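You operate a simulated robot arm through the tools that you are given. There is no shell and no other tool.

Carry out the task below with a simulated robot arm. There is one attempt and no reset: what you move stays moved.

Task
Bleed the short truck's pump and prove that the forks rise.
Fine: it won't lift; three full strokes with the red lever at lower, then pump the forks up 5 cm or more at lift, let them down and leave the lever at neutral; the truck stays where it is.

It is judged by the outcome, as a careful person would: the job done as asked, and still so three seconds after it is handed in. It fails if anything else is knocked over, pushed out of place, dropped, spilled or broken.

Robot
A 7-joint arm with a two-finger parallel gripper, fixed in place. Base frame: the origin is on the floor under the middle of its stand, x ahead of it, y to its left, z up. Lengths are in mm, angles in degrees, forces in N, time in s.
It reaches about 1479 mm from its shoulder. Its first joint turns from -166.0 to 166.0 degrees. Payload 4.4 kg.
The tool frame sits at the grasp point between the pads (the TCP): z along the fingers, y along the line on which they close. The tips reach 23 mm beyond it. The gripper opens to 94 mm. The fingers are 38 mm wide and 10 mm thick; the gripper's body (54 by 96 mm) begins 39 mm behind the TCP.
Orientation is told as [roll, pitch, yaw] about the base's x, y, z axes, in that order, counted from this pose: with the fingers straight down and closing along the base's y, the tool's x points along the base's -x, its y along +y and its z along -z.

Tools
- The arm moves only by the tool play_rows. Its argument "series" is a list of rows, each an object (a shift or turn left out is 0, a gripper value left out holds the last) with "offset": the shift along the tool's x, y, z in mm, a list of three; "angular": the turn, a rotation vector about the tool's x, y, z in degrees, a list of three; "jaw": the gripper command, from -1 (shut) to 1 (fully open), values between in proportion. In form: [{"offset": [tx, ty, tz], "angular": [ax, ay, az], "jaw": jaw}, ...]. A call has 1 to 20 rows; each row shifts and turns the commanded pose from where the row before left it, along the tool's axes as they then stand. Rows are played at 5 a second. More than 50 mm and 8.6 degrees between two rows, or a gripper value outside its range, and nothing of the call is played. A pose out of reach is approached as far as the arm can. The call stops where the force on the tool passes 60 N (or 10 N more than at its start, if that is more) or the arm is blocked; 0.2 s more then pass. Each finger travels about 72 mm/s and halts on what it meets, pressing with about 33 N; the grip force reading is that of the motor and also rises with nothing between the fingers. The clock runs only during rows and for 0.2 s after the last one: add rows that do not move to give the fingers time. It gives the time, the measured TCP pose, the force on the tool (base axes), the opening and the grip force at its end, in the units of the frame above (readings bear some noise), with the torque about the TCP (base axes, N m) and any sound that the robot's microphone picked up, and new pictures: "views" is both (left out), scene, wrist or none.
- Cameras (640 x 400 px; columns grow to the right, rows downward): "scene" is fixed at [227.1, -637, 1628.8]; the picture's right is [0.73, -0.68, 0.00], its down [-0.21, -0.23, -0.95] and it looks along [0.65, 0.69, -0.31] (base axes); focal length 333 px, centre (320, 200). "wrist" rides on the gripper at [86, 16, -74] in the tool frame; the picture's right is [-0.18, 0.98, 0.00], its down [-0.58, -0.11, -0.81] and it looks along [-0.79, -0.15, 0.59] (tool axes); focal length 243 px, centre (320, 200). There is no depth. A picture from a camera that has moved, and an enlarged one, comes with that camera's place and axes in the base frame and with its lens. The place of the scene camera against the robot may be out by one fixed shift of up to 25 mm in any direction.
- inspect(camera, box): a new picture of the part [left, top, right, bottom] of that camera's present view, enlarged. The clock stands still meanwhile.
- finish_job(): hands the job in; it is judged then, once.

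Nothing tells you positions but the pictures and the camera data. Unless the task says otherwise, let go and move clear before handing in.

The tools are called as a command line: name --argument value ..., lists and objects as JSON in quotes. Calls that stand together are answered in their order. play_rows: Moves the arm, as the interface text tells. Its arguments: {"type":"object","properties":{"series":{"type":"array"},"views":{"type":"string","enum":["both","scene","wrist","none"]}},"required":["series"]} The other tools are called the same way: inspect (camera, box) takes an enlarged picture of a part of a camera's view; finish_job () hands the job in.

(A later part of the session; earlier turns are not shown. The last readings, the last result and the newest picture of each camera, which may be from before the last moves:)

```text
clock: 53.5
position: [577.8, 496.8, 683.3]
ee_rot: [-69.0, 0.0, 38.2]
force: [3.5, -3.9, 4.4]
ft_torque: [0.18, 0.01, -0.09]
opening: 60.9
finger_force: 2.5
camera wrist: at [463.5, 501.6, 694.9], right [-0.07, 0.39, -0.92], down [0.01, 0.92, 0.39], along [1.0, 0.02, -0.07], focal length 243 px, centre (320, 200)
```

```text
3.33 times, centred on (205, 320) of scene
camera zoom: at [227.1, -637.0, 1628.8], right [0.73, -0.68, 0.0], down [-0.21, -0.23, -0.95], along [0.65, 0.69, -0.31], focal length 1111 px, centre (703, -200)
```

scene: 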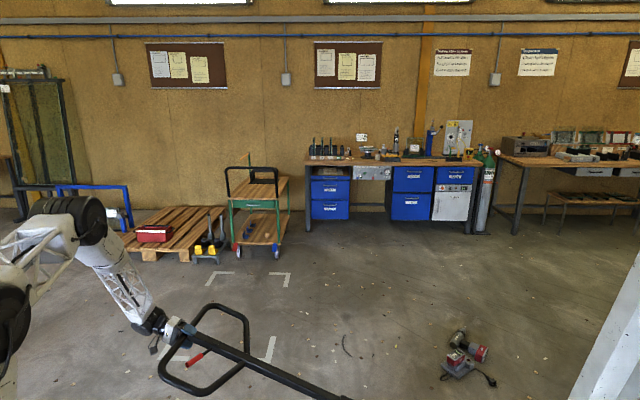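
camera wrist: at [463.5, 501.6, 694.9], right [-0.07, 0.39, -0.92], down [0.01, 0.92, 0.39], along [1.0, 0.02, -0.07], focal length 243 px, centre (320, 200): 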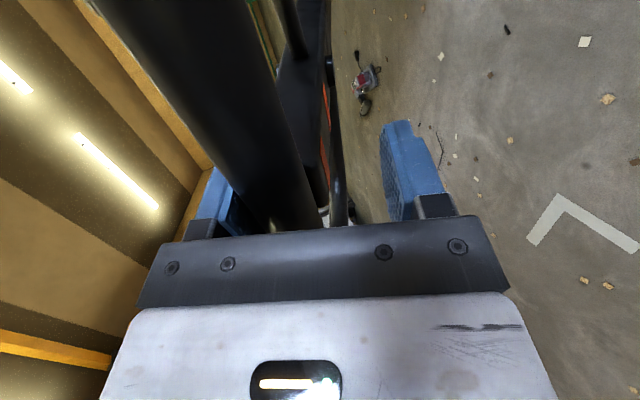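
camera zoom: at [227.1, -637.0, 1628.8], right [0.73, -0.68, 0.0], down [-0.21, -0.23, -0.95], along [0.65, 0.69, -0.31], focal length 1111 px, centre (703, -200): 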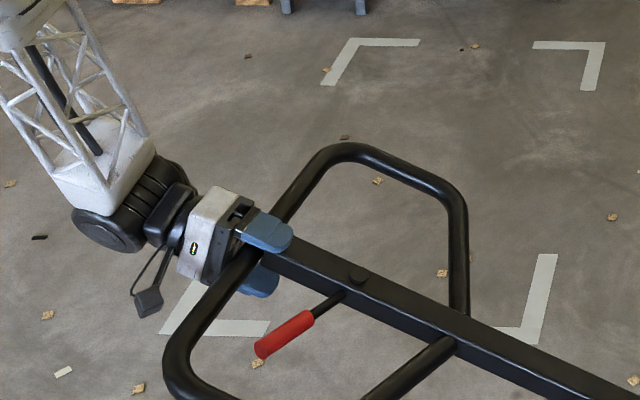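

play_rows --series '[{"offset": [0, 0, -10]}, {"offset": [0, 31, -0.3], "angular": [1.5, 0, 0]}, {"offset": [0, 31, 0.3], "angular": [2, 0, 0]}, {"offset": [0, 31, 0.5], "angular": [2, 0, 0]}]'

inspect --camera "scene" --box '[120, 280, 270, 400]'

```text
clock: 54.5
position: [552.4, 527.7, 599.0]
ee_rot: [-74.6, 0.1, 38.3]
force: [2.1, -4.3, 5.1]
ft_torque: [0.11, -0.08, -0.16]
opening: 61.7
finger_force: 3.6
camera wrist: at [438.0, 533.0, 602.7], right [-0.02, 0.32, -0.95], down [-0.01, 0.95, 0.32], along [1.0, 0.01, -0.01], focal length 243 px, centre (320, 200)
```

scene: 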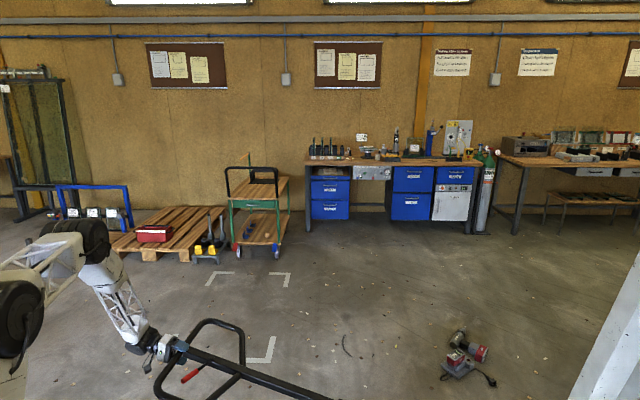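
wrist: 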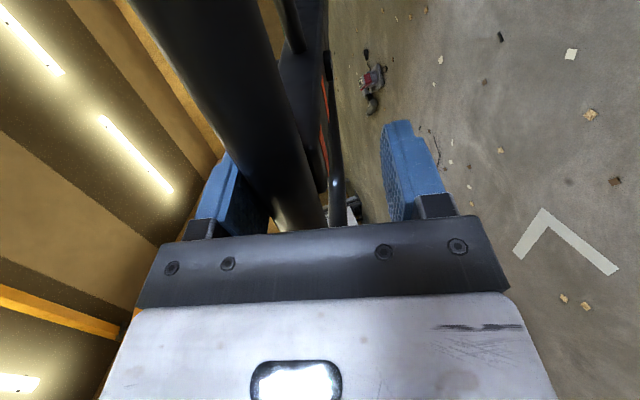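

```text
3.33 times, centred on (195, 340) of scene
camera zoom: at [227.1, -637.0, 1628.8], right [0.73, -0.68, 0.0], down [-0.21, -0.23, -0.95], along [0.65, 0.69, -0.31], focal length 1111 px, centre (737, -267)
```

zoom: 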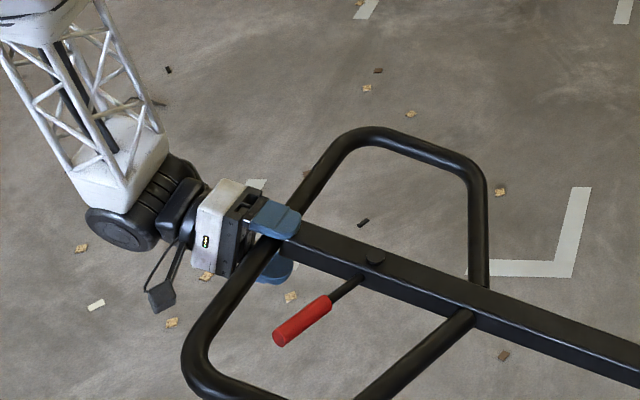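

The fit is good again. Continuing toward the bottom of the stroke.

play_rows --series '[{"offset": [0, 31, 0.3], "angular": [2, 0, 0]}, {"offset": [0, 31, 0.5], "angular": [2, 0, 0]}, {"offset": [0, 31, 0.5], "angular": [2, 0, 0]}]'

inspect --camera "scene" --box '[110, 300, 260, 400]'

```text
clock: 55.0
position: [550.7, 537.8, 560.9]
ee_rot: [-77.6, -0.6, 38.2]
force: [20.4, -23.9, 50.1]
ft_torque: [-0.15, 0.66, 1.02]
opening: 83.4
finger_force: 27.3
stopped in row 2: the force on the tool passed its limit at 78 N (the readings are from after the stop); the commanded pose is now the measured one
camera wrist: at [436.1, 544.4, 561.0], right [0.02, 0.28, -0.96], down [-0.02, 0.96, 0.28], along [1.0, 0.01, 0.02], focal length 243 px, centre (320, 200)
```

scene: 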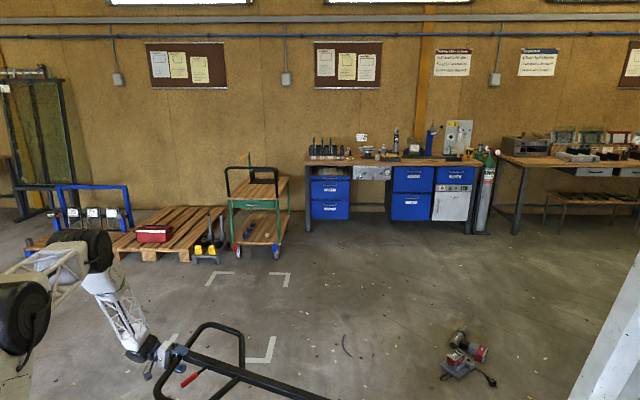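
wrist: 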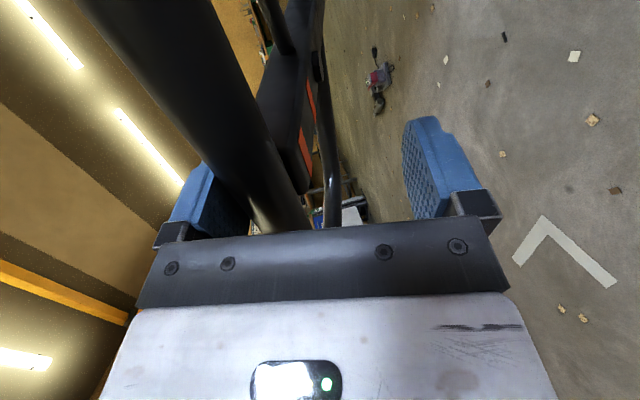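

```text
4.00 times, centred on (185, 350) of scene
camera zoom: at [227.1, -637.0, 1628.8], right [0.73, -0.68, 0.0], down [-0.21, -0.23, -0.95], along [0.65, 0.69, -0.31], focal length 1334 px, centre (860, -400)
```

zoom: 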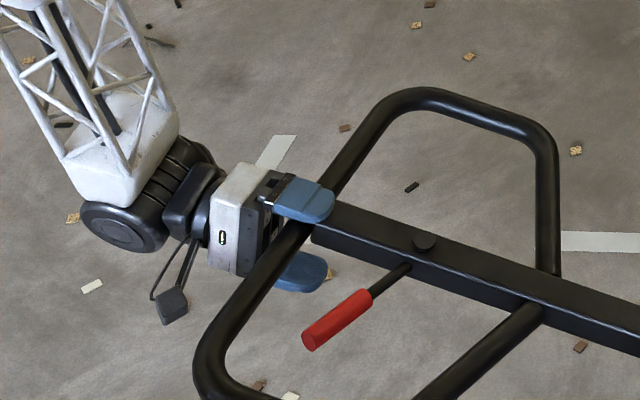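

The bottom stop is reached at a pole angle of about 75°, and the finger yielded softly there. I'll relieve the force and let the tiller return upright along the refined arc (pivot z≈350, radius≈890).

play_rows --series '[{"offset": [0, -20, 0.72], "angular": [-2.7, 0, 0]}, {"offset": [0, -38.5, 0.84], "angular": [-2.5, 0, 0]}, {"offset": [0, -38.5, 0.84], "angular": [-2.5, 0, 0]}, {"offset": [0, -38.5, 0.84], "angular": [-2.5, 0, 0]}, {"offset": [0, -38.5, 0.84], "angular": [-2.5, 0, 0]}, {"offset": [0, -38.5, 0.84], "angular": [-2.5, 0, 0]}, {"offset": [0, -38.5, 0.84], "angular": [-2.5, 0, 0]}, {"offset": [0, -38.5, 0.84], "angular": [-2.5, 0, 0]}, {"offset": [0, -38.5, 0.84], "angular": [-2.5, 0, 0]}, {"offset": [0, -38.5, 0.84], "angular": [-2.5, 0, 0]}, {"offset": [0, -38.5, 0.84], "angular": [-2.5, 0, 0]}, {"offset": [0, -38.5, 0.84], "angular": [-2.5, 0, 0]}, {"offset": [0, -38.5, 0.84], "angular": [-2.5, 0, 0]}, {"offset": [0, -38.5, 0.84], "angular": [-2.5, 0, 0]}, {"offset": [0, -38.5, 0.84], "angular": [-2.5, 0, 0]}]'

inspect --camera "scene" --box '[200, 220, 320, 310]'

```text
clock: 58.2
position: [726.5, 307.8, 1024.5]
ee_rot: [-39.8, -0.3, 38.3]
force: [1.2, -0.8, 1.0]
ft_torque: [-0.01, 0.06, 0.02]
opening: 59.0
finger_force: 0.4
camera wrist: at [621.4, 301.1, 1070.8], right [-0.32, 0.71, -0.63], down [0.19, 0.7, 0.69], along [0.93, 0.11, -0.36], focal length 243 px, centre (320, 200)
```

scene: 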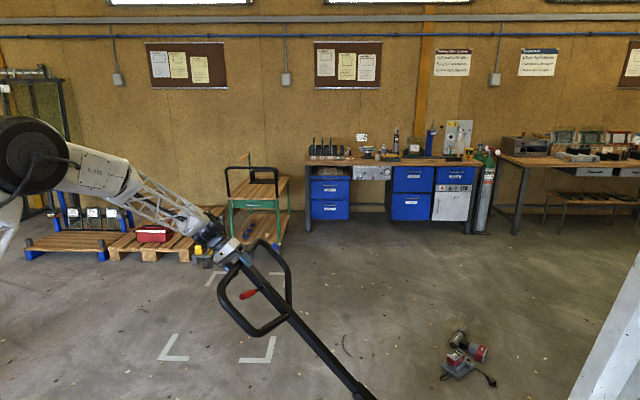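
wrist: 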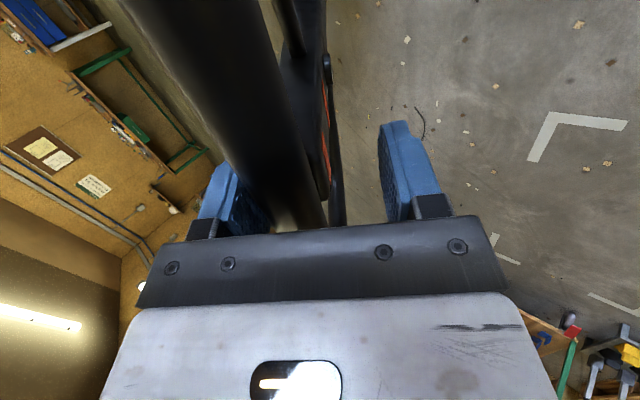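

```text
4.44 times, centred on (260, 265) of scene
camera zoom: at [227.1, -637.0, 1628.8], right [0.73, -0.68, 0.0], down [-0.21, -0.23, -0.95], along [0.65, 0.69, -0.31], focal length 1482 px, centre (587, -89)
```

zoom: 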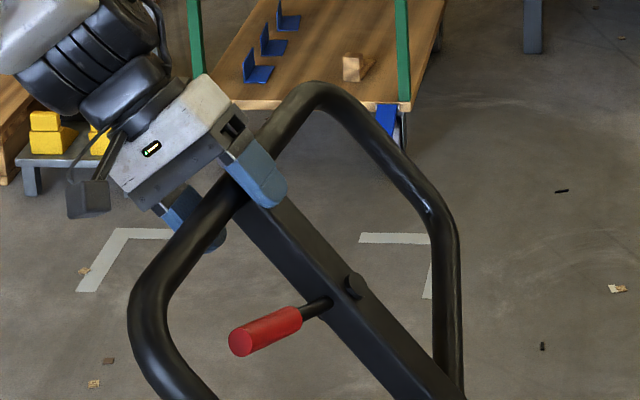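

The path tracks well. Continuing the return to upright.

play_rows --series '[{"offset": [0, -38.5, 0.84], "angular": [-2.5, 0, 0]}, {"offset": [0, -38.5, 0.84], "angular": [-2.5, 0, 0]}, {"offset": [0, -38.5, 0.84], "angular": [-2.5, 0, 0]}, {"offset": [0, -38.5, 0.84], "angular": [-2.5, 0, 0]}, {"offset": [0, -38.5, 0.84], "angular": [-2.5, 0, 0]}, {"offset": [0, -38.5, 0.84], "angular": [-2.5, 0, 0]}, {"offset": [0, -38.5, 0.84], "angular": [-2.5, 0, 0]}, {"offset": [0, -38.5, 0.84], "angular": [-2.5, 0, 0]}, {"offset": [0, -38.5, 0.84], "angular": [-2.5, 0, 0]}, {"offset": [0, -38.5, 0.84], "angular": [-2.5, 0, 0]}, {"offset": [0, -38.5, 0.84], "angular": [-2.5, 0, 0]}, {"offset": [0, -38.5, 0.84], "angular": [-2.5, 0, 0]}, {"offset": [0, -38.5, 0.84], "angular": [-2.5, 0, 0]}, {"offset": [0, -38.5, 0.84], "angular": [-2.5, 0, 0]}, {"offset": [0, -38.5, 0.84], "angular": [-2.5, 0, 0]}, {"offset": [0, -30.8, 0.54], "angular": [-2, 0, 0]}, {}]'

inspect --camera "scene" --box '[360, 160, 450, 230]'

```text
clock: 61.8
position: [1073.2, -133.8, 1228.9]
ee_rot: [-0.3, -0.2, 38.4]
force: [-0.2, 0.2, -0.6]
ft_torque: [-0.02, 0.02, -0.02]
opening: 58.7
finger_force: 0.0
camera wrist: at [995.0, -174.1, 1304.4], right [-0.46, 0.89, 0.0], down [0.52, 0.28, 0.81], along [0.72, 0.37, -0.59], focal length 243 px, centre (320, 200)
```

scene: 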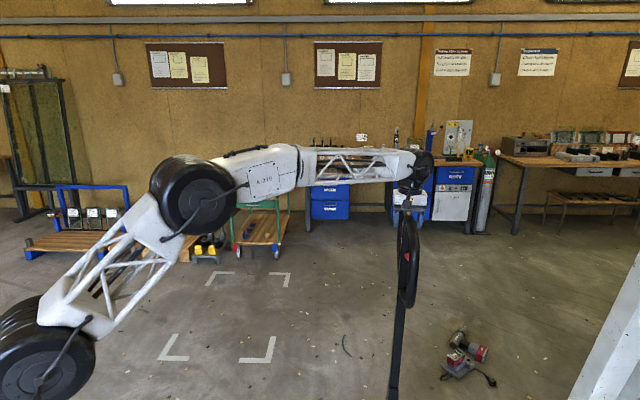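
wrist: 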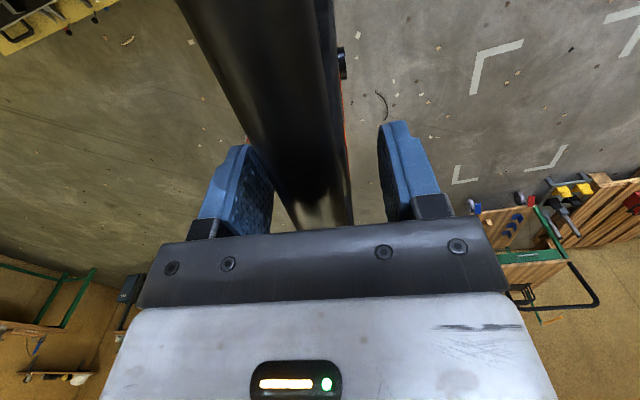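

```text
5.71 times, centred on (405, 195) of scene
camera zoom: at [227.1, -637.0, 1628.8], right [0.73, -0.68, 0.0], down [-0.21, -0.23, -0.95], along [0.65, 0.69, -0.31], focal length 1905 px, centre (-166, 229)
```

zoom: 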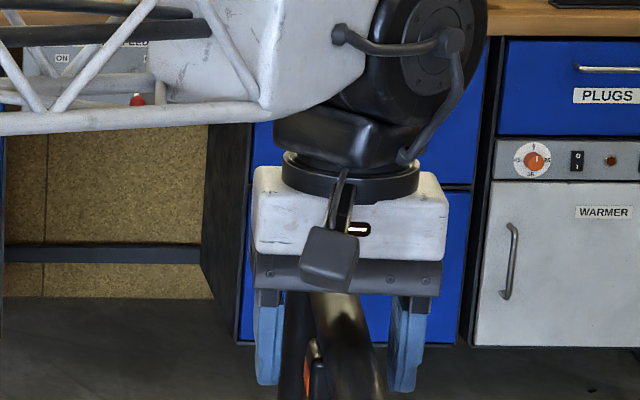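

The tiller is back at its upright stop: one full stroke is done and nothing has shifted. Starting stroke two at a slightly brisker pace.

play_rows --series '[{"offset": [0, 15.4, 0.13], "angular": [1, 0, 0]}, {"offset": [0, 30.7, 0.54], "angular": [2, 0, 0]}, {"offset": [0, 46.1, 1.2], "angular": [3, 0, 0]}, {"offset": [0, 46.1, 1.2], "angular": [3, 0, 0]}, {"offset": [0, 46.1, 1.2], "angular": [3, 0, 0]}, {"offset": [0, 46.1, 1.2], "angular": [3, 0, 0]}, {"offset": [0, 46.1, 1.2], "angular": [3, 0, 0]}, {"offset": [0, 46.1, 1.2], "angular": [3, 0, 0]}, {"offset": [0, 46.1, 1.2], "angular": [3, 0, 0]}, {"offset": [0, 46.1, 1.2], "angular": [3, 0, 0]}, {"offset": [0, 46.1, 1.2], "angular": [3, 0, 0]}, {"offset": [0, 46.1, 1.2], "angular": [3, 0, 0]}, {"offset": [0, 46.1, 1.2], "angular": [3, 0, 0]}, {"offset": [0, 46.1, 1.2], "angular": [3, 0, 0]}, {"offset": [0, 46.1, 1.2], "angular": [3, 0, 0]}, {"offset": [0, 46.1, 1.2], "angular": [3, 0, 0]}, {"offset": [0, 46.1, 1.2], "angular": [3, 0, 0]}, {"offset": [0, 46.1, 1.2], "angular": [3, 0, 0]}, {"offset": [0, 46.1, 1.2], "angular": [3, 0, 0]}, {"offset": [0, 46.1, 1.2], "angular": [3, 0, 0]}]'

```text
clock: 66.0
position: [618.9, 446.8, 825.2]
ee_rot: [-57.5, -0.4, 38.3]
force: [-0.1, -0.3, -0.2]
ft_torque: [0.0, 0.02, -0.07]
opening: 58.7
finger_force: 0.1
camera wrist: at [507.1, 449.8, 851.2], right [-0.18, 0.53, -0.83], down [0.07, 0.85, 0.53], along [0.98, 0.04, -0.19], focal length 243 px, centre (320, 200)
```

scene: 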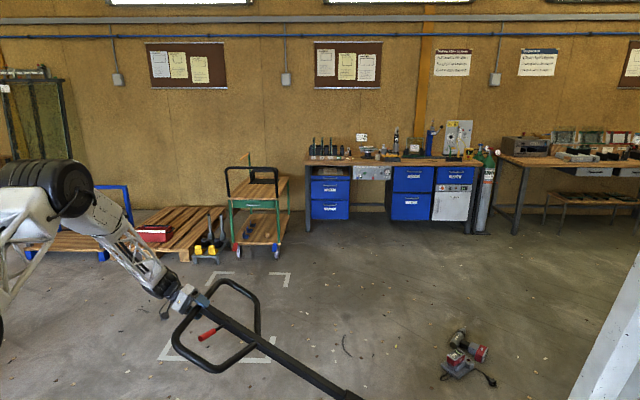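
wrist: 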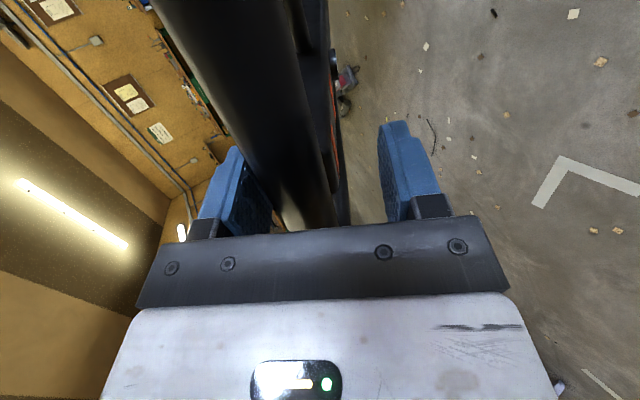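

play_rows --series '[{"offset": [0, 46.1, 1.2], "angular": [3, 0, 0]}, {"offset": [0, 46.1, 1.2], "angular": [3, 0, 0]}, {"offset": [0, 46.1, 1.2], "angular": [3, 0, 0]}, {"offset": [0, 46.1, 1.2], "angular": [3, 0, 0]}, {"offset": [0, 30.7, 0.54], "angular": [2, 0, 0]}, {"offset": [0, 23, 0.3], "angular": [1.5, 0, 0]}, {"offset": [0, 23, 0.3], "angular": [1.5, 0, 0]}, {"offset": [0, 15.4, 0.13], "angular": [1, 0, 0]}]' --views "scene"

inspect --camera "wrist" --box '[0, 0, 640, 400]'

```text
clock: 67.8
position: [550.4, 534.2, 572.9]
ee_rot: [-75.4, -0.3, 38.2]
force: [2.5, -4.3, 6.5]
ft_torque: [-0.04, 0.04, 0.03]
opening: 61.7
finger_force: 3.3
```

scene: 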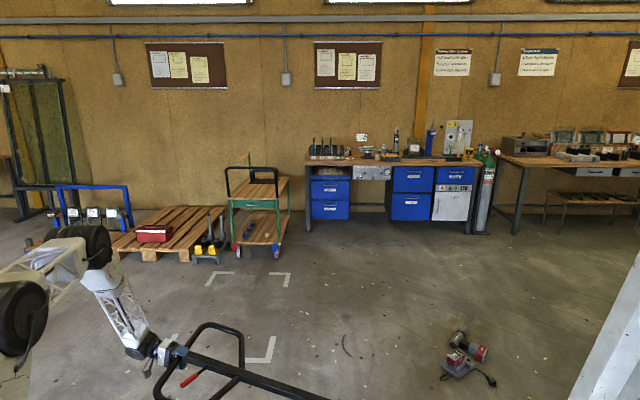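

```text
1.00 times, centred on (320, 200) of wrist (not enlarged: the box is as wide or as high as the picture)
camera zoom: at [435.9, 540.6, 575.1], right [-0.01, 0.31, -0.95], down [-0.01, 0.95, 0.31], along [1.0, 0.01, 0.0], focal length 243 px, centre (320, 200)
```

zoom: 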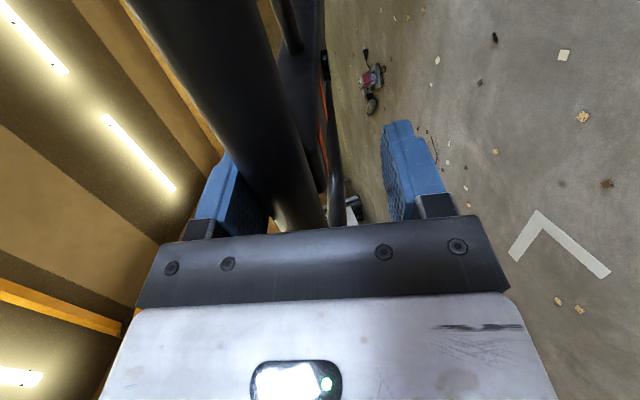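

I'm right at the bottom of the travel. I'll nudge slightly further to be sure the stop is met.

play_rows --series '[{"offset": [0, 8, 0.1], "angular": [0.5, 0, 0]}, {"offset": [0, 6, 0.1]}]' --views "none"

```text
clock: 68.4
position: [550.9, 536.8, 561.3]
ee_rot: [-75.9, -0.5, 38.2]
force: [17.6, -20.4, 50.1]
ft_torque: [-0.26, 0.46, -0.09]
opening: 83.1
finger_force: 27.2
```

Stroke two has met the bottom stop. Returning upright.

play_rows --series '[{"offset": [0, -20, 0], "angular": [-0.5, 0, 0]}, {"offset": [0, -46.1, 1.2], "angular": [-3, 0, 0]}, {"offset": [0, -46.1, 1.2], "angular": [-3, 0, 0]}, {"offset": [0, -46.1, 1.2], "angular": [-3, 0, 0]}, {"offset": [0, -46.1, 1.2], "angular": [-3, 0, 0]}, {"offset": [0, -46.1, 1.2], "angular": [-3, 0, 0]}, {"offset": [0, -46.1, 1.2], "angular": [-3, 0, 0]}, {"offset": [0, -46.1, 1.2], "angular": [-3, 0, 0]}, {"offset": [0, -46.1, 1.2], "angular": [-3, 0, 0]}, {"offset": [0, -46.1, 1.2], "angular": [-3, 0, 0]}, {"offset": [0, -46.1, 1.2], "angular": [-3, 0, 0]}, {"offset": [0, -46.1, 1.2], "angular": [-3, 0, 0]}, {"offset": [0, -46.1, 1.2], "angular": [-3, 0, 0]}, {"offset": [0, -46.1, 1.2], "angular": [-3, 0, 0]}, {"offset": [0, -46.1, 1.2], "angular": [-3, 0, 0]}, {"offset": [0, -46.1, 1.2], "angular": [-3, 0, 0]}, {"offset": [0, -46.1, 1.2], "angular": [-3, 0, 0]}, {"offset": [0, -46.1, 1.2], "angular": [-3, 0, 0]}, {"offset": [0, -46.1, 1.2], "angular": [-3, 0, 0]}, {"offset": [0, -46.1, 1.2], "angular": [-3, 0, 0]}]'

```text
clock: 72.6
position: [906.5, 80.1, 1191.3]
ee_rot: [-18.3, -0.3, 38.3]
force: [2.2, -0.8, 1.1]
ft_torque: [-0.03, 0.03, -0.03]
opening: 59.0
finger_force: 0.2
camera wrist: at [814.3, 56.8, 1257.2], right [-0.43, 0.85, -0.31], down [0.36, 0.48, 0.8], along [0.83, 0.24, -0.51], focal length 243 px, centre (320, 200)
```

scene: 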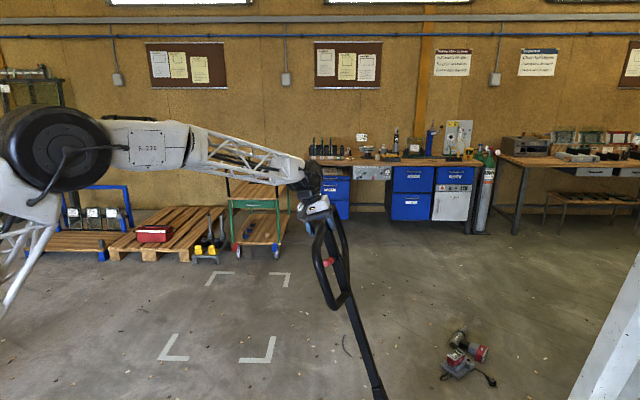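
wrist: 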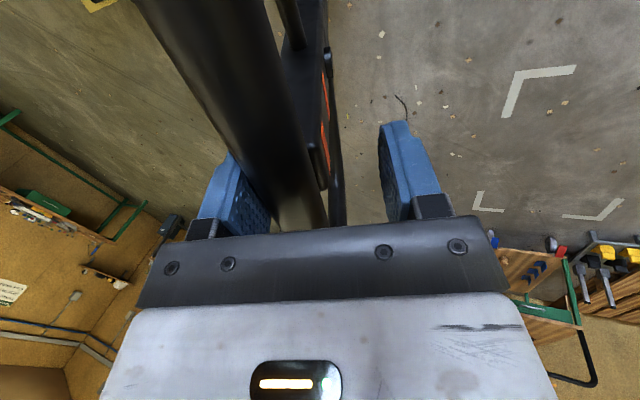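

Tracking is good. I'll finish the return, pause at the top, and begin stroke three.

play_rows --series '[{"offset": [0, -46.1, 1.2], "angular": [-3, 0, 0]}, {"offset": [0, -46.1, 1.2], "angular": [-3, 0, 0]}, {"offset": [0, -46.1, 1.2], "angular": [-3, 0, 0]}, {"offset": [0, -46.1, 1.2], "angular": [-3, 0, 0]}, {"offset": [0, -46.1, 1.2], "angular": [-3, 0, 0]}, {"offset": [0, -46.1, 2.5], "angular": [-3, 0, 0]}, {}, {}]'

inspect --camera "scene" --box '[360, 160, 450, 320]'

```text
clock: 74.4
position: [1073.4, -134.8, 1236.5]
ee_rot: [-0.3, -0.2, 38.3]
force: [-0.1, 0.1, -0.7]
ft_torque: [0.0, 0.0, 0.01]
opening: 58.7
finger_force: 0.0
camera wrist: at [995.1, -175.1, 1310.9], right [-0.46, 0.89, 0.0], down [0.52, 0.28, 0.81], along [0.72, 0.37, -0.59], focal length 243 px, centre (320, 200)
```

scene: 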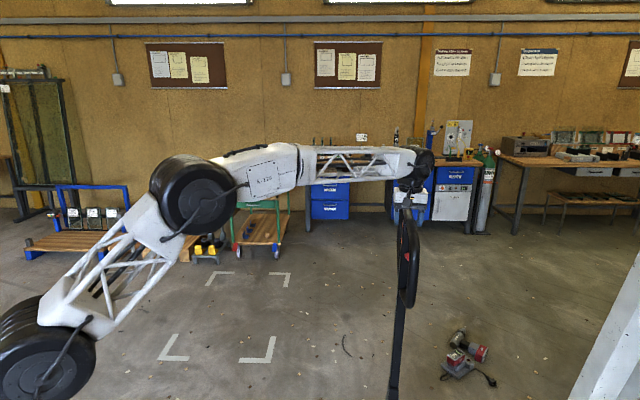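
wrist: 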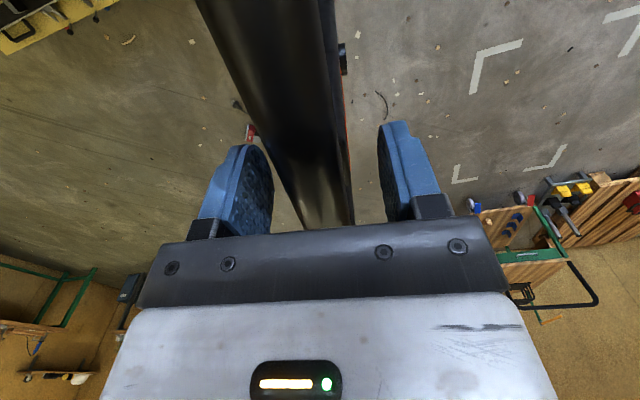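

```text
2.50 times, centred on (405, 240) of scene
camera zoom: at [227.1, -637.0, 1628.8], right [0.73, -0.68, 0.0], down [-0.21, -0.23, -0.95], along [0.65, 0.69, -0.31], focal length 834 px, centre (108, 100)
```

zoom: 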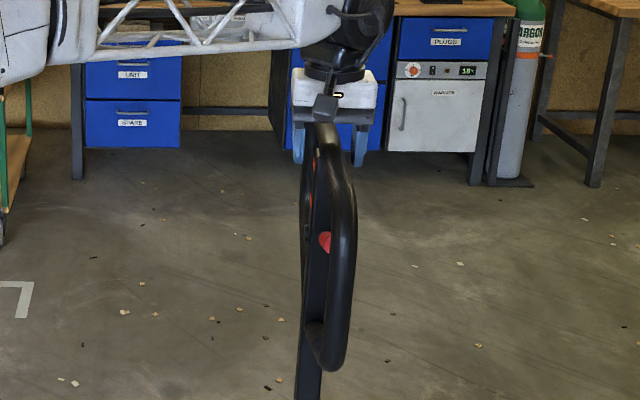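

Two strokes done, and the lever is still up. Stroke three, going down.

play_rows --series '[{"offset": [0, 15.4, 2], "angular": [1, 0, 0]}, {"offset": [0, 30.7, 2], "angular": [2, 0, 0]}, {"offset": [0, 46.1, 1.2], "angular": [3, 0, 0]}, {"offset": [0, 46.1, 1.2], "angular": [3, 0, 0]}, {"offset": [0, 46.1, 1.2], "angular": [3, 0, 0]}, {"offset": [0, 46.1, 1.2], "angular": [3, 0, 0]}, {"offset": [0, 46.1, 1.2], "angular": [3, 0, 0]}, {"offset": [0, 46.1, 1.2], "angular": [3, 0, 0]}, {"offset": [0, 46.1, 1.2], "angular": [3, 0, 0]}, {"offset": [0, 46.1, 1.2], "angular": [3, 0, 0]}, {"offset": [0, 46.1, 1.2], "angular": [3, 0, 0]}, {"offset": [0, 46.1, 1.2], "angular": [3, 0, 0]}, {"offset": [0, 46.1, 1.2], "angular": [3, 0, 0]}, {"offset": [0, 46.1, 1.2], "angular": [3, 0, 0]}, {"offset": [0, 46.1, 1.2], "angular": [3, 0, 0]}, {"offset": [0, 46.1, 1.2], "angular": [3, 0, 0]}, {"offset": [0, 46.1, 1.2], "angular": [3, 0, 0]}, {"offset": [0, 46.1, 1.2], "angular": [3, 0, 0]}, {"offset": [0, 46.1, 1.2], "angular": [3, 0, 0]}, {"offset": [0, 46.1, 1.2], "angular": [3, 0, 0]}]' --views "scene"

play_rows --series '[{"offset": [0, 46.1, 1.2], "angular": [3, 0, 0]}, {"offset": [0, 46.1, 1.2], "angular": [3, 0, 0]}, {"offset": [0, 46.1, 1.2], "angular": [3, 0, 0]}, {"offset": [0, 46.1, 1.2], "angular": [3, 0, 0]}, {"offset": [0, 30.7, 0.54], "angular": [2, 0, 0]}, {"offset": [0, 23, 0.3], "angular": [1.5, 0, 0]}, {"offset": [0, 23, 0.3], "angular": [1.5, 0, 0]}, {"offset": [0, 15.4, 0.13], "angular": [1, 0, 0]}, {"offset": [0, 8, 0.1], "angular": [0.5, 0, 0]}, {"offset": [0, 7, 0.1]}]'

```text
clock: 78.6
position: [619.5, 445.3, 826.0]
ee_rot: [-57.3, -0.3, 38.3]
force: [0.9, -0.8, -0.3]
ft_torque: [-0.03, -0.02, 0.01]
opening: 58.8
finger_force: 0.0
```

scene: 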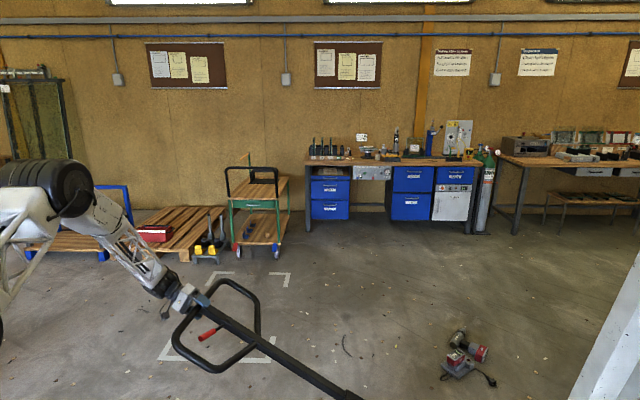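

```text
clock: 80.8
position: [551.3, 535.5, 561.6]
ee_rot: [-75.9, -0.4, 38.2]
force: [22.7, -26.3, 47.0]
ft_torque: [0.22, 0.71, 0.23]
opening: 82.7
finger_force: 26.8
camera wrist: at [437.1, 542.4, 563.4], right [0.0, 0.31, -0.95], down [-0.01, 0.95, 0.31], along [1.0, 0.01, 0.01], focal length 243 px, centre (320, 200)
```

scene: 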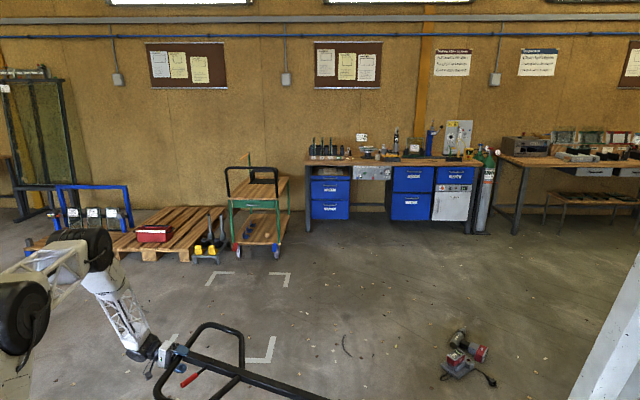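
wrist: 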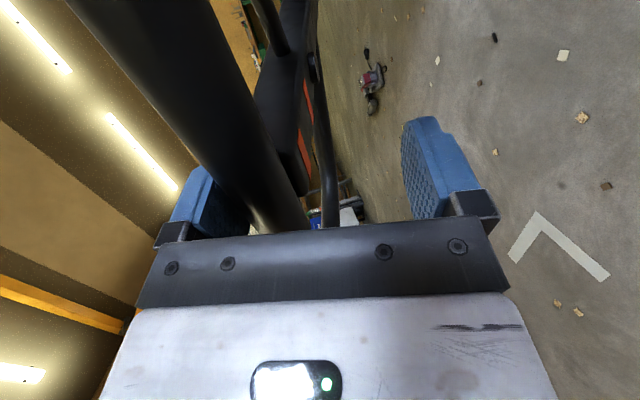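

Stroke three has met the bottom stop. Returning to upright.

play_rows --series '[{"offset": [0, -20, 0], "angular": [-0.5, 0, 0]}, {"offset": [0, -46.1, 1.2], "angular": [-3, 0, 0]}, {"offset": [0, -46.1, 1.2], "angular": [-3, 0, 0]}, {"offset": [0, -46.1, 1.2], "angular": [-3, 0, 0]}, {"offset": [0, -46.1, 1.2], "angular": [-3, 0, 0]}, {"offset": [0, -46.1, 1.2], "angular": [-3, 0, 0]}, {"offset": [0, -46.1, 1.2], "angular": [-3, 0, 0]}, {"offset": [0, -46.1, 1.2], "angular": [-3, 0, 0]}, {"offset": [0, -46.1, 1.2], "angular": [-3, 0, 0]}, {"offset": [0, -46.1, 1.2], "angular": [-3, 0, 0]}, {"offset": [0, -46.1, 1.2], "angular": [-3, 0, 0]}, {"offset": [0, -46.1, 1.2], "angular": [-3, 0, 0]}, {"offset": [0, -46.1, 1.2], "angular": [-3, 0, 0]}, {"offset": [0, -46.1, 1.2], "angular": [-3, 0, 0]}, {"offset": [0, -46.1, 1.2], "angular": [-3, 0, 0]}, {"offset": [0, -46.1, 1.2], "angular": [-3, 0, 0]}, {"offset": [0, -46.1, 1.2], "angular": [-3, 0, 0]}, {"offset": [0, -46.1, 1.2], "angular": [-3, 0, 0]}, {"offset": [0, -46.1, 1.2], "angular": [-3, 0, 0]}, {"offset": [0, -46.1, 1.2], "angular": [-3, 0, 0]}]' --views "scene"

play_rows --series '[{"offset": [0, -46.1, 1.2], "angular": [-3, 0, 0]}, {"offset": [0, -46.1, 1.2], "angular": [-3, 0, 0]}, {"offset": [0, -46.1, 1.2], "angular": [-3, 0, 0]}, {"offset": [0, -46.1, 1.2], "angular": [-3, 0, 0]}, {"offset": [0, -46.1, 1.2], "angular": [-3, 0, 0]}, {"offset": [0, -46.1, 2.5], "angular": [-3, 0, 0]}, {}, {}]'

```text
clock: 85.0
position: [905.9, 79.4, 1192.7]
ee_rot: [-18.3, -0.2, 38.3]
force: [1.2, -2.0, -0.2]
ft_torque: [0.01, 0.01, -0.03]
opening: 59.4
finger_force: 0.7
```

scene: 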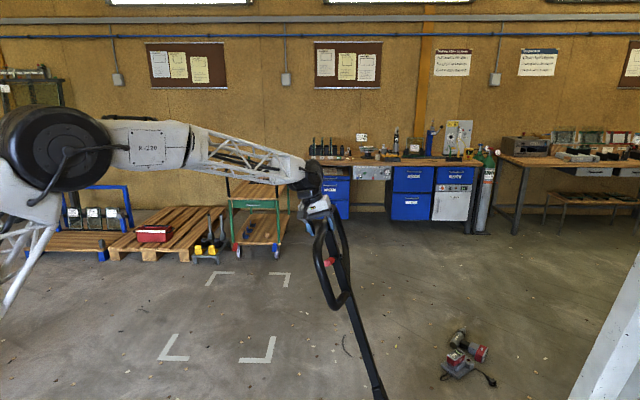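

```text
clock: 86.8
position: [1075.9, -135.6, 1235.4]
ee_rot: [-0.3, -0.3, 38.4]
force: [0.0, 0.3, 0.6]
ft_torque: [-0.03, -0.05, -0.03]
opening: 58.7
finger_force: 0.1
camera wrist: at [997.5, -176.0, 1310.0], right [-0.46, 0.89, 0.0], down [0.52, 0.28, 0.81], along [0.72, 0.37, -0.59], focal length 243 px, centre (320, 200)
```

scene: 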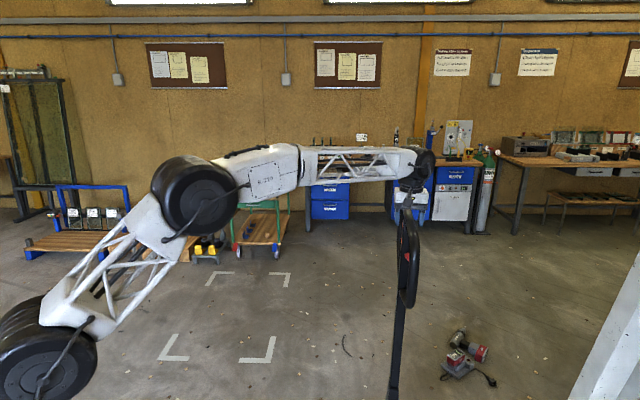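
wrist: 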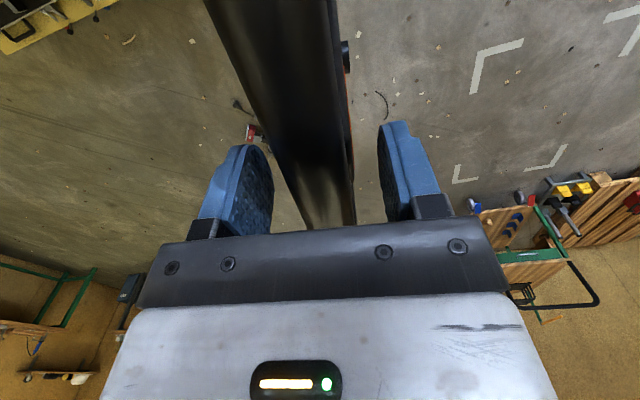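

All three bleeding strokes are done and the tiller is upright. Next I'll lift clear, turn the gripper horizontal, and go to the lever to move it down to lift.

play_rows --series '[{"offset": [0, 0, -44], "jaw": 1}, {"offset": [0, 0, -44]}, {"offset": [0, 0, -44]}, {"offset": [0, 46, 0]}, {"offset": [0, 46, 0]}, {"offset": [0, 46, 0]}, {"offset": [0, 46, 0]}, {"offset": [0, 46, 0]}, {"angular": [8.2, 0, 0]}, {"angular": [8.2, 0, 0]}, {"angular": [8.2, 0, 0]}, {"angular": [8.2, 0, 0]}, {"angular": [8.2, 0, 0]}, {"angular": [8.2, 0, 0]}, {"angular": [8.2, 0, 0]}, {"angular": [8.2, 0, 0]}, {"angular": [8.2, 0, 0]}, {"angular": [8.2, 0, 0]}, {"angular": [8, 0, 0]}, {}]' --views "scene"

```text
clock: 91.0
position: [929.8, 45.1, 1366.3]
ee_rot: [-90.4, -0.3, 38.3]
force: [-0.2, 0.3, -0.1]
ft_torque: [0.01, -0.02, -0.01]
opening: 94.2
finger_force: 0.1
```

scene: 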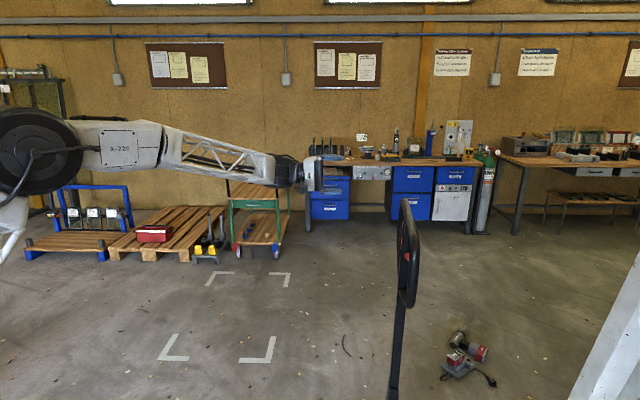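

play_rows --series '[{"offset": [18.5, 42.3, 6]}, {"offset": [18.5, 42.3, 6]}, {"offset": [18.5, 42.3, 6]}, {"offset": [18.5, 42.3, 6]}, {"offset": [18.5, 42.3, 6]}, {"angular": [0, 0, -7]}, {"angular": [0, 0, -7]}, {"angular": [0, 0, -7]}, {}]'

inspect --camera "scene" --box '[300, 160, 450, 320]'

```text
clock: 93.0
position: [878.4, -34.9, 1155.5]
ee_rot: [-90.3, 20.8, 38.0]
force: [-0.4, -0.7, -0.3]
ft_torque: [-0.03, 0.01, 0.0]
opening: 93.8
finger_force: 0.0
camera wrist: at [765.4, -30.3, 1169.6], right [-0.14, -0.11, -0.98], down [-0.04, 0.99, -0.11], along [0.99, 0.03, -0.14], focal length 243 px, centre (320, 200)
```

scene: 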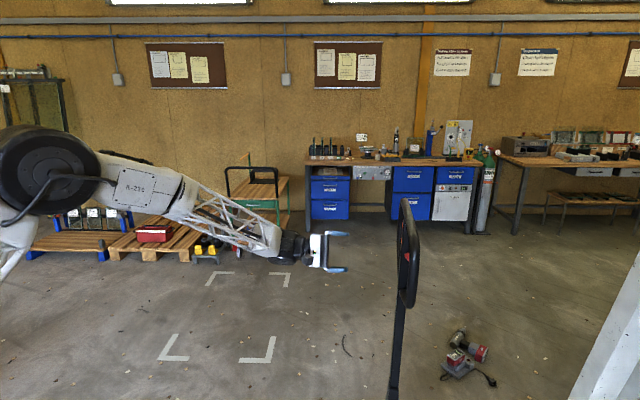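
wrist: 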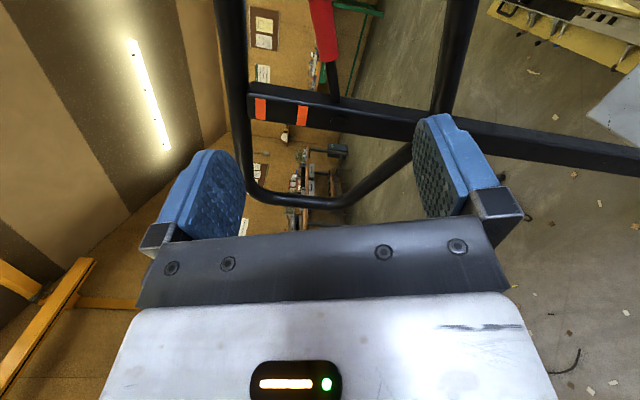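

```text
2.50 times, centred on (375, 240) of scene
camera zoom: at [227.1, -637.0, 1628.8], right [0.73, -0.68, 0.0], down [-0.21, -0.23, -0.95], along [0.65, 0.69, -0.31], focal length 834 px, centre (182, 100)
```

zoom: 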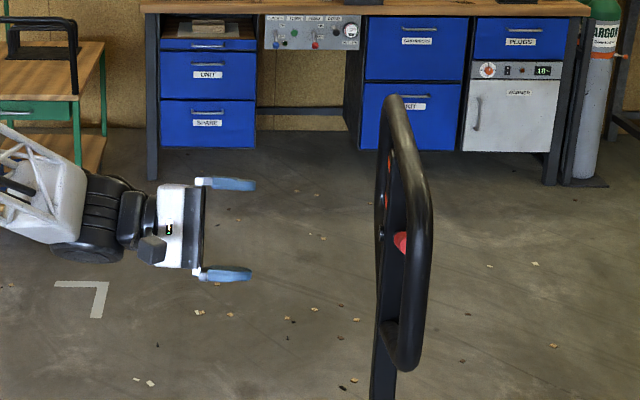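

The lever lies parallel to the gripper and centred between the fingers. I'll close a little for clearance and slide in.

play_rows --series '[{"jaw": 0.3}, {"offset": [0, 0, 48]}, {"offset": [0, 0, 48]}, {"offset": [0, 0, 48]}, {"offset": [0, 0, 48]}, {"jaw": -0.2}, {}, {}]'

inspect --camera "scene" --box '[340, 180, 480, 320]'

```text
clock: 94.8
position: [998.1, -185.5, 1157.7]
ee_rot: [-90.3, 20.7, 38.1]
force: [-0.5, -0.5, 0.5]
ft_torque: [0.02, 0.01, 0.03]
opening: 37.7
finger_force: 0.0
camera wrist: at [884.2, -180.8, 1171.6], right [-0.13, -0.11, -0.98], down [-0.04, 0.99, -0.11], along [0.99, 0.03, -0.14], focal length 243 px, centre (320, 200)
```

scene: 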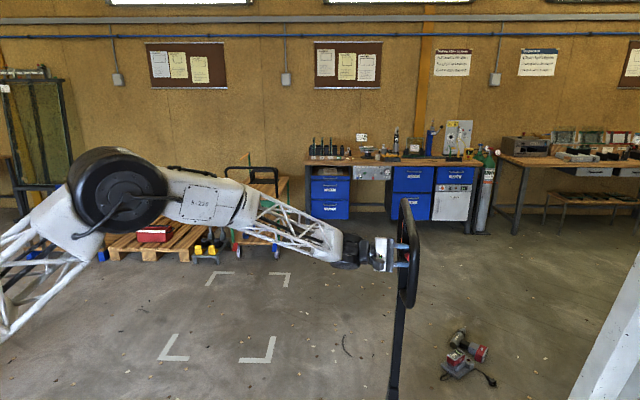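
wrist: 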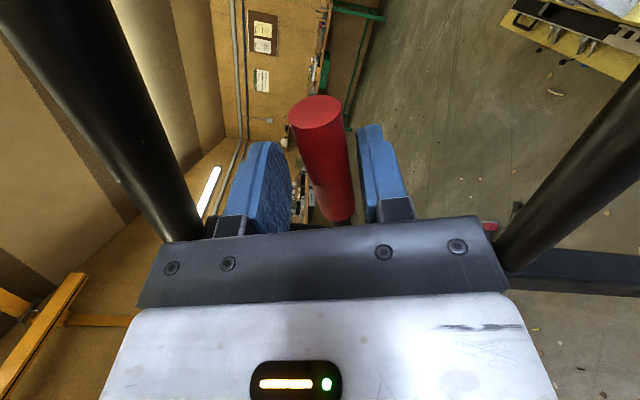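

```text
2.86 times, centred on (410, 250) of scene
camera zoom: at [227.1, -637.0, 1628.8], right [0.73, -0.68, 0.0], down [-0.21, -0.23, -0.95], along [0.65, 0.69, -0.31], focal length 953 px, centre (63, 57)
```

zoom: 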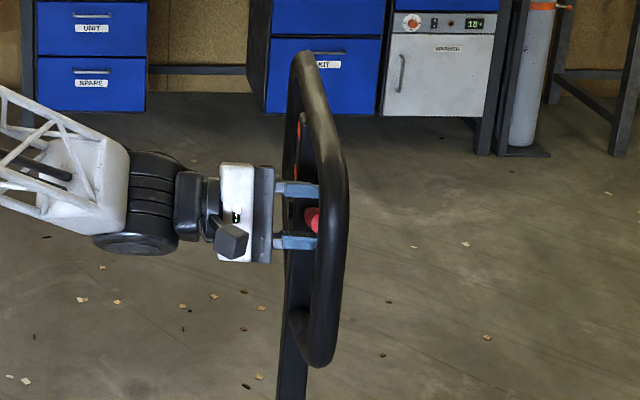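

I'll swing the lever down smoothly past the middle and then feel for the lower stop.

play_rows --series '[{"offset": [0, 7, 0], "angular": [0, 0, 4]}, {"offset": [0, 7, 0], "angular": [0, 0, 4]}, {"offset": [0, 7, 0], "angular": [0, 0, 4]}, {"offset": [0, 7, 0], "angular": [0, 0, 4]}, {"offset": [0, 7, 0], "angular": [0, 0, 4]}, {"offset": [0, 7, 0], "angular": [0, 0, 4]}, {"offset": [0, 7, 0], "angular": [0, 0, 4]}, {"offset": [0, 7, 0], "angular": [0, 0, 4]}, {}]'

```text
clock: 96.8
position: [992.0, -190.3, 1101.7]
ee_rot: [-90.3, -11.2, 38.3]
force: [-0.3, 0.3, 0.0]
ft_torque: [-0.01, 0.0, 0.01]
opening: 37.6
finger_force: 0.2
camera wrist: at [883.4, -182.4, 1067.4], right [0.3, 0.23, -0.93], down [-0.07, 0.97, 0.22], along [0.95, 0.0, 0.3], focal length 243 px, centre (320, 200)
```

scene: 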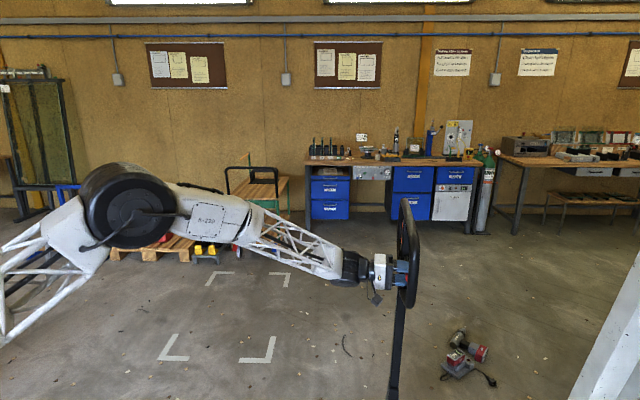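
wrist: 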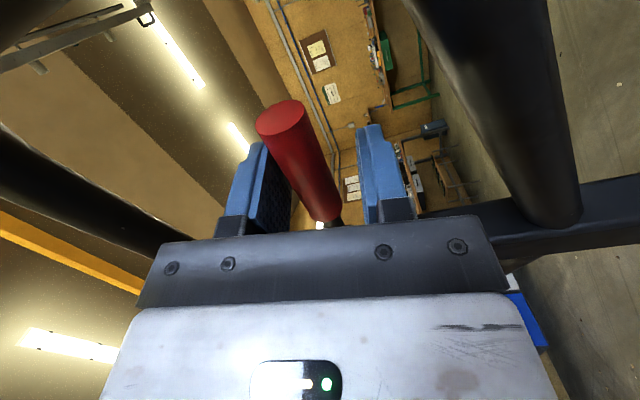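

play_rows --series '[{"offset": [0, 7, 0], "angular": [0, 0, 2]}, {"offset": [0, 7, 0], "angular": [0, 0, 3]}, {"offset": [0, 6, 0], "angular": [0, 0, 3]}, {}]'

```text
clock: 97.8
position: [996.5, -188.5, 1082.5]
ee_rot: [-90.5, -19.3, 38.4]
force: [0.0, -0.3, -0.1]
ft_torque: [0.0, -0.03, 0.0]
opening: 37.7
finger_force: 0.0
camera wrist: at [891.2, -176.6, 1037.3], right [0.39, 0.3, -0.87], down [-0.1, 0.95, 0.29], along [0.91, -0.03, 0.41], focal length 243 px, centre (320, 200)
```

scene: 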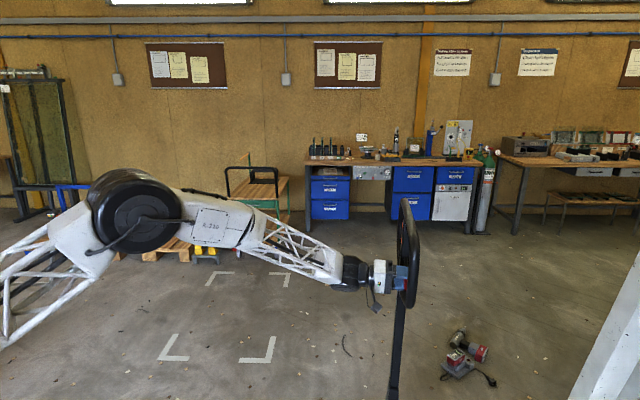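
wrist: 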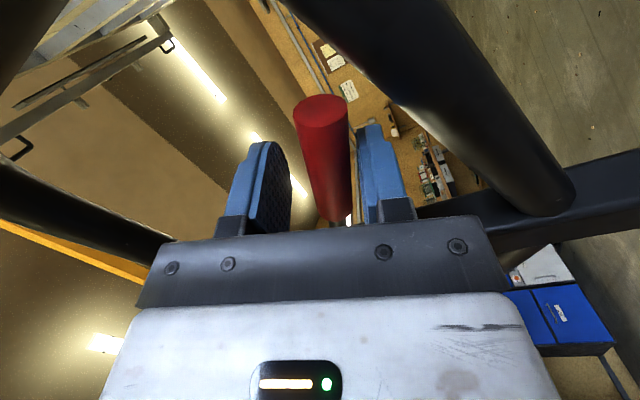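

play_rows --series '[{"offset": [0, 5, 0]}, {"offset": [0, 5, 0]}, {"offset": [0, 4, 0]}]'

inspect --camera "scene" --box '[340, 180, 480, 320]'

```text
clock: 98.6
position: [1000.0, -185.9, 1069.6]
ee_rot: [-90.5, -19.4, 38.4]
force: [-6.7, 0.1, 10.5]
ft_torque: [0.03, -0.08, -0.03]
opening: 38.0
finger_force: 0.3
camera wrist: at [894.9, -174.0, 1025.5], right [0.4, 0.3, -0.87], down [-0.1, 0.95, 0.29], along [0.91, -0.03, 0.41], focal length 243 px, centre (320, 200)
```

scene: 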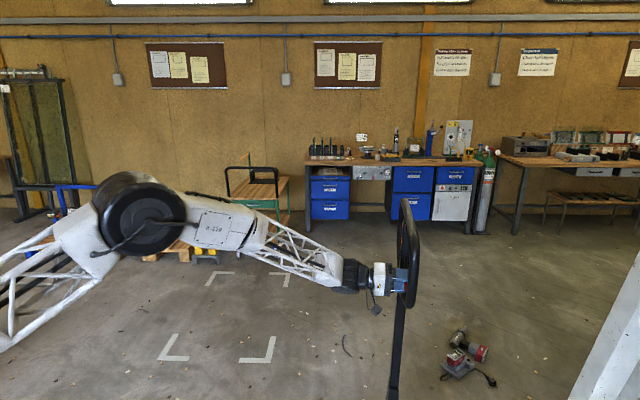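
wrist: 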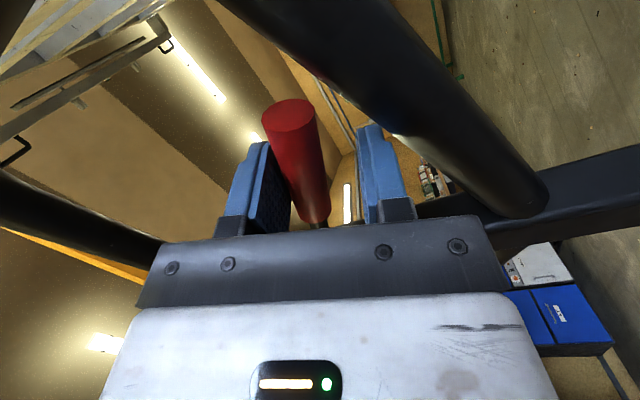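

```text
2.86 times, centred on (410, 250) of scene
camera zoom: at [227.1, -637.0, 1628.8], right [0.73, -0.68, 0.0], down [-0.21, -0.23, -0.95], along [0.65, 0.69, -0.31], focal length 953 px, centre (63, 57)
```

zoom: 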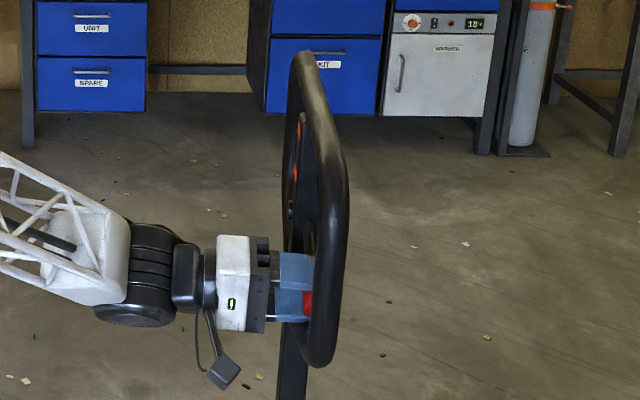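

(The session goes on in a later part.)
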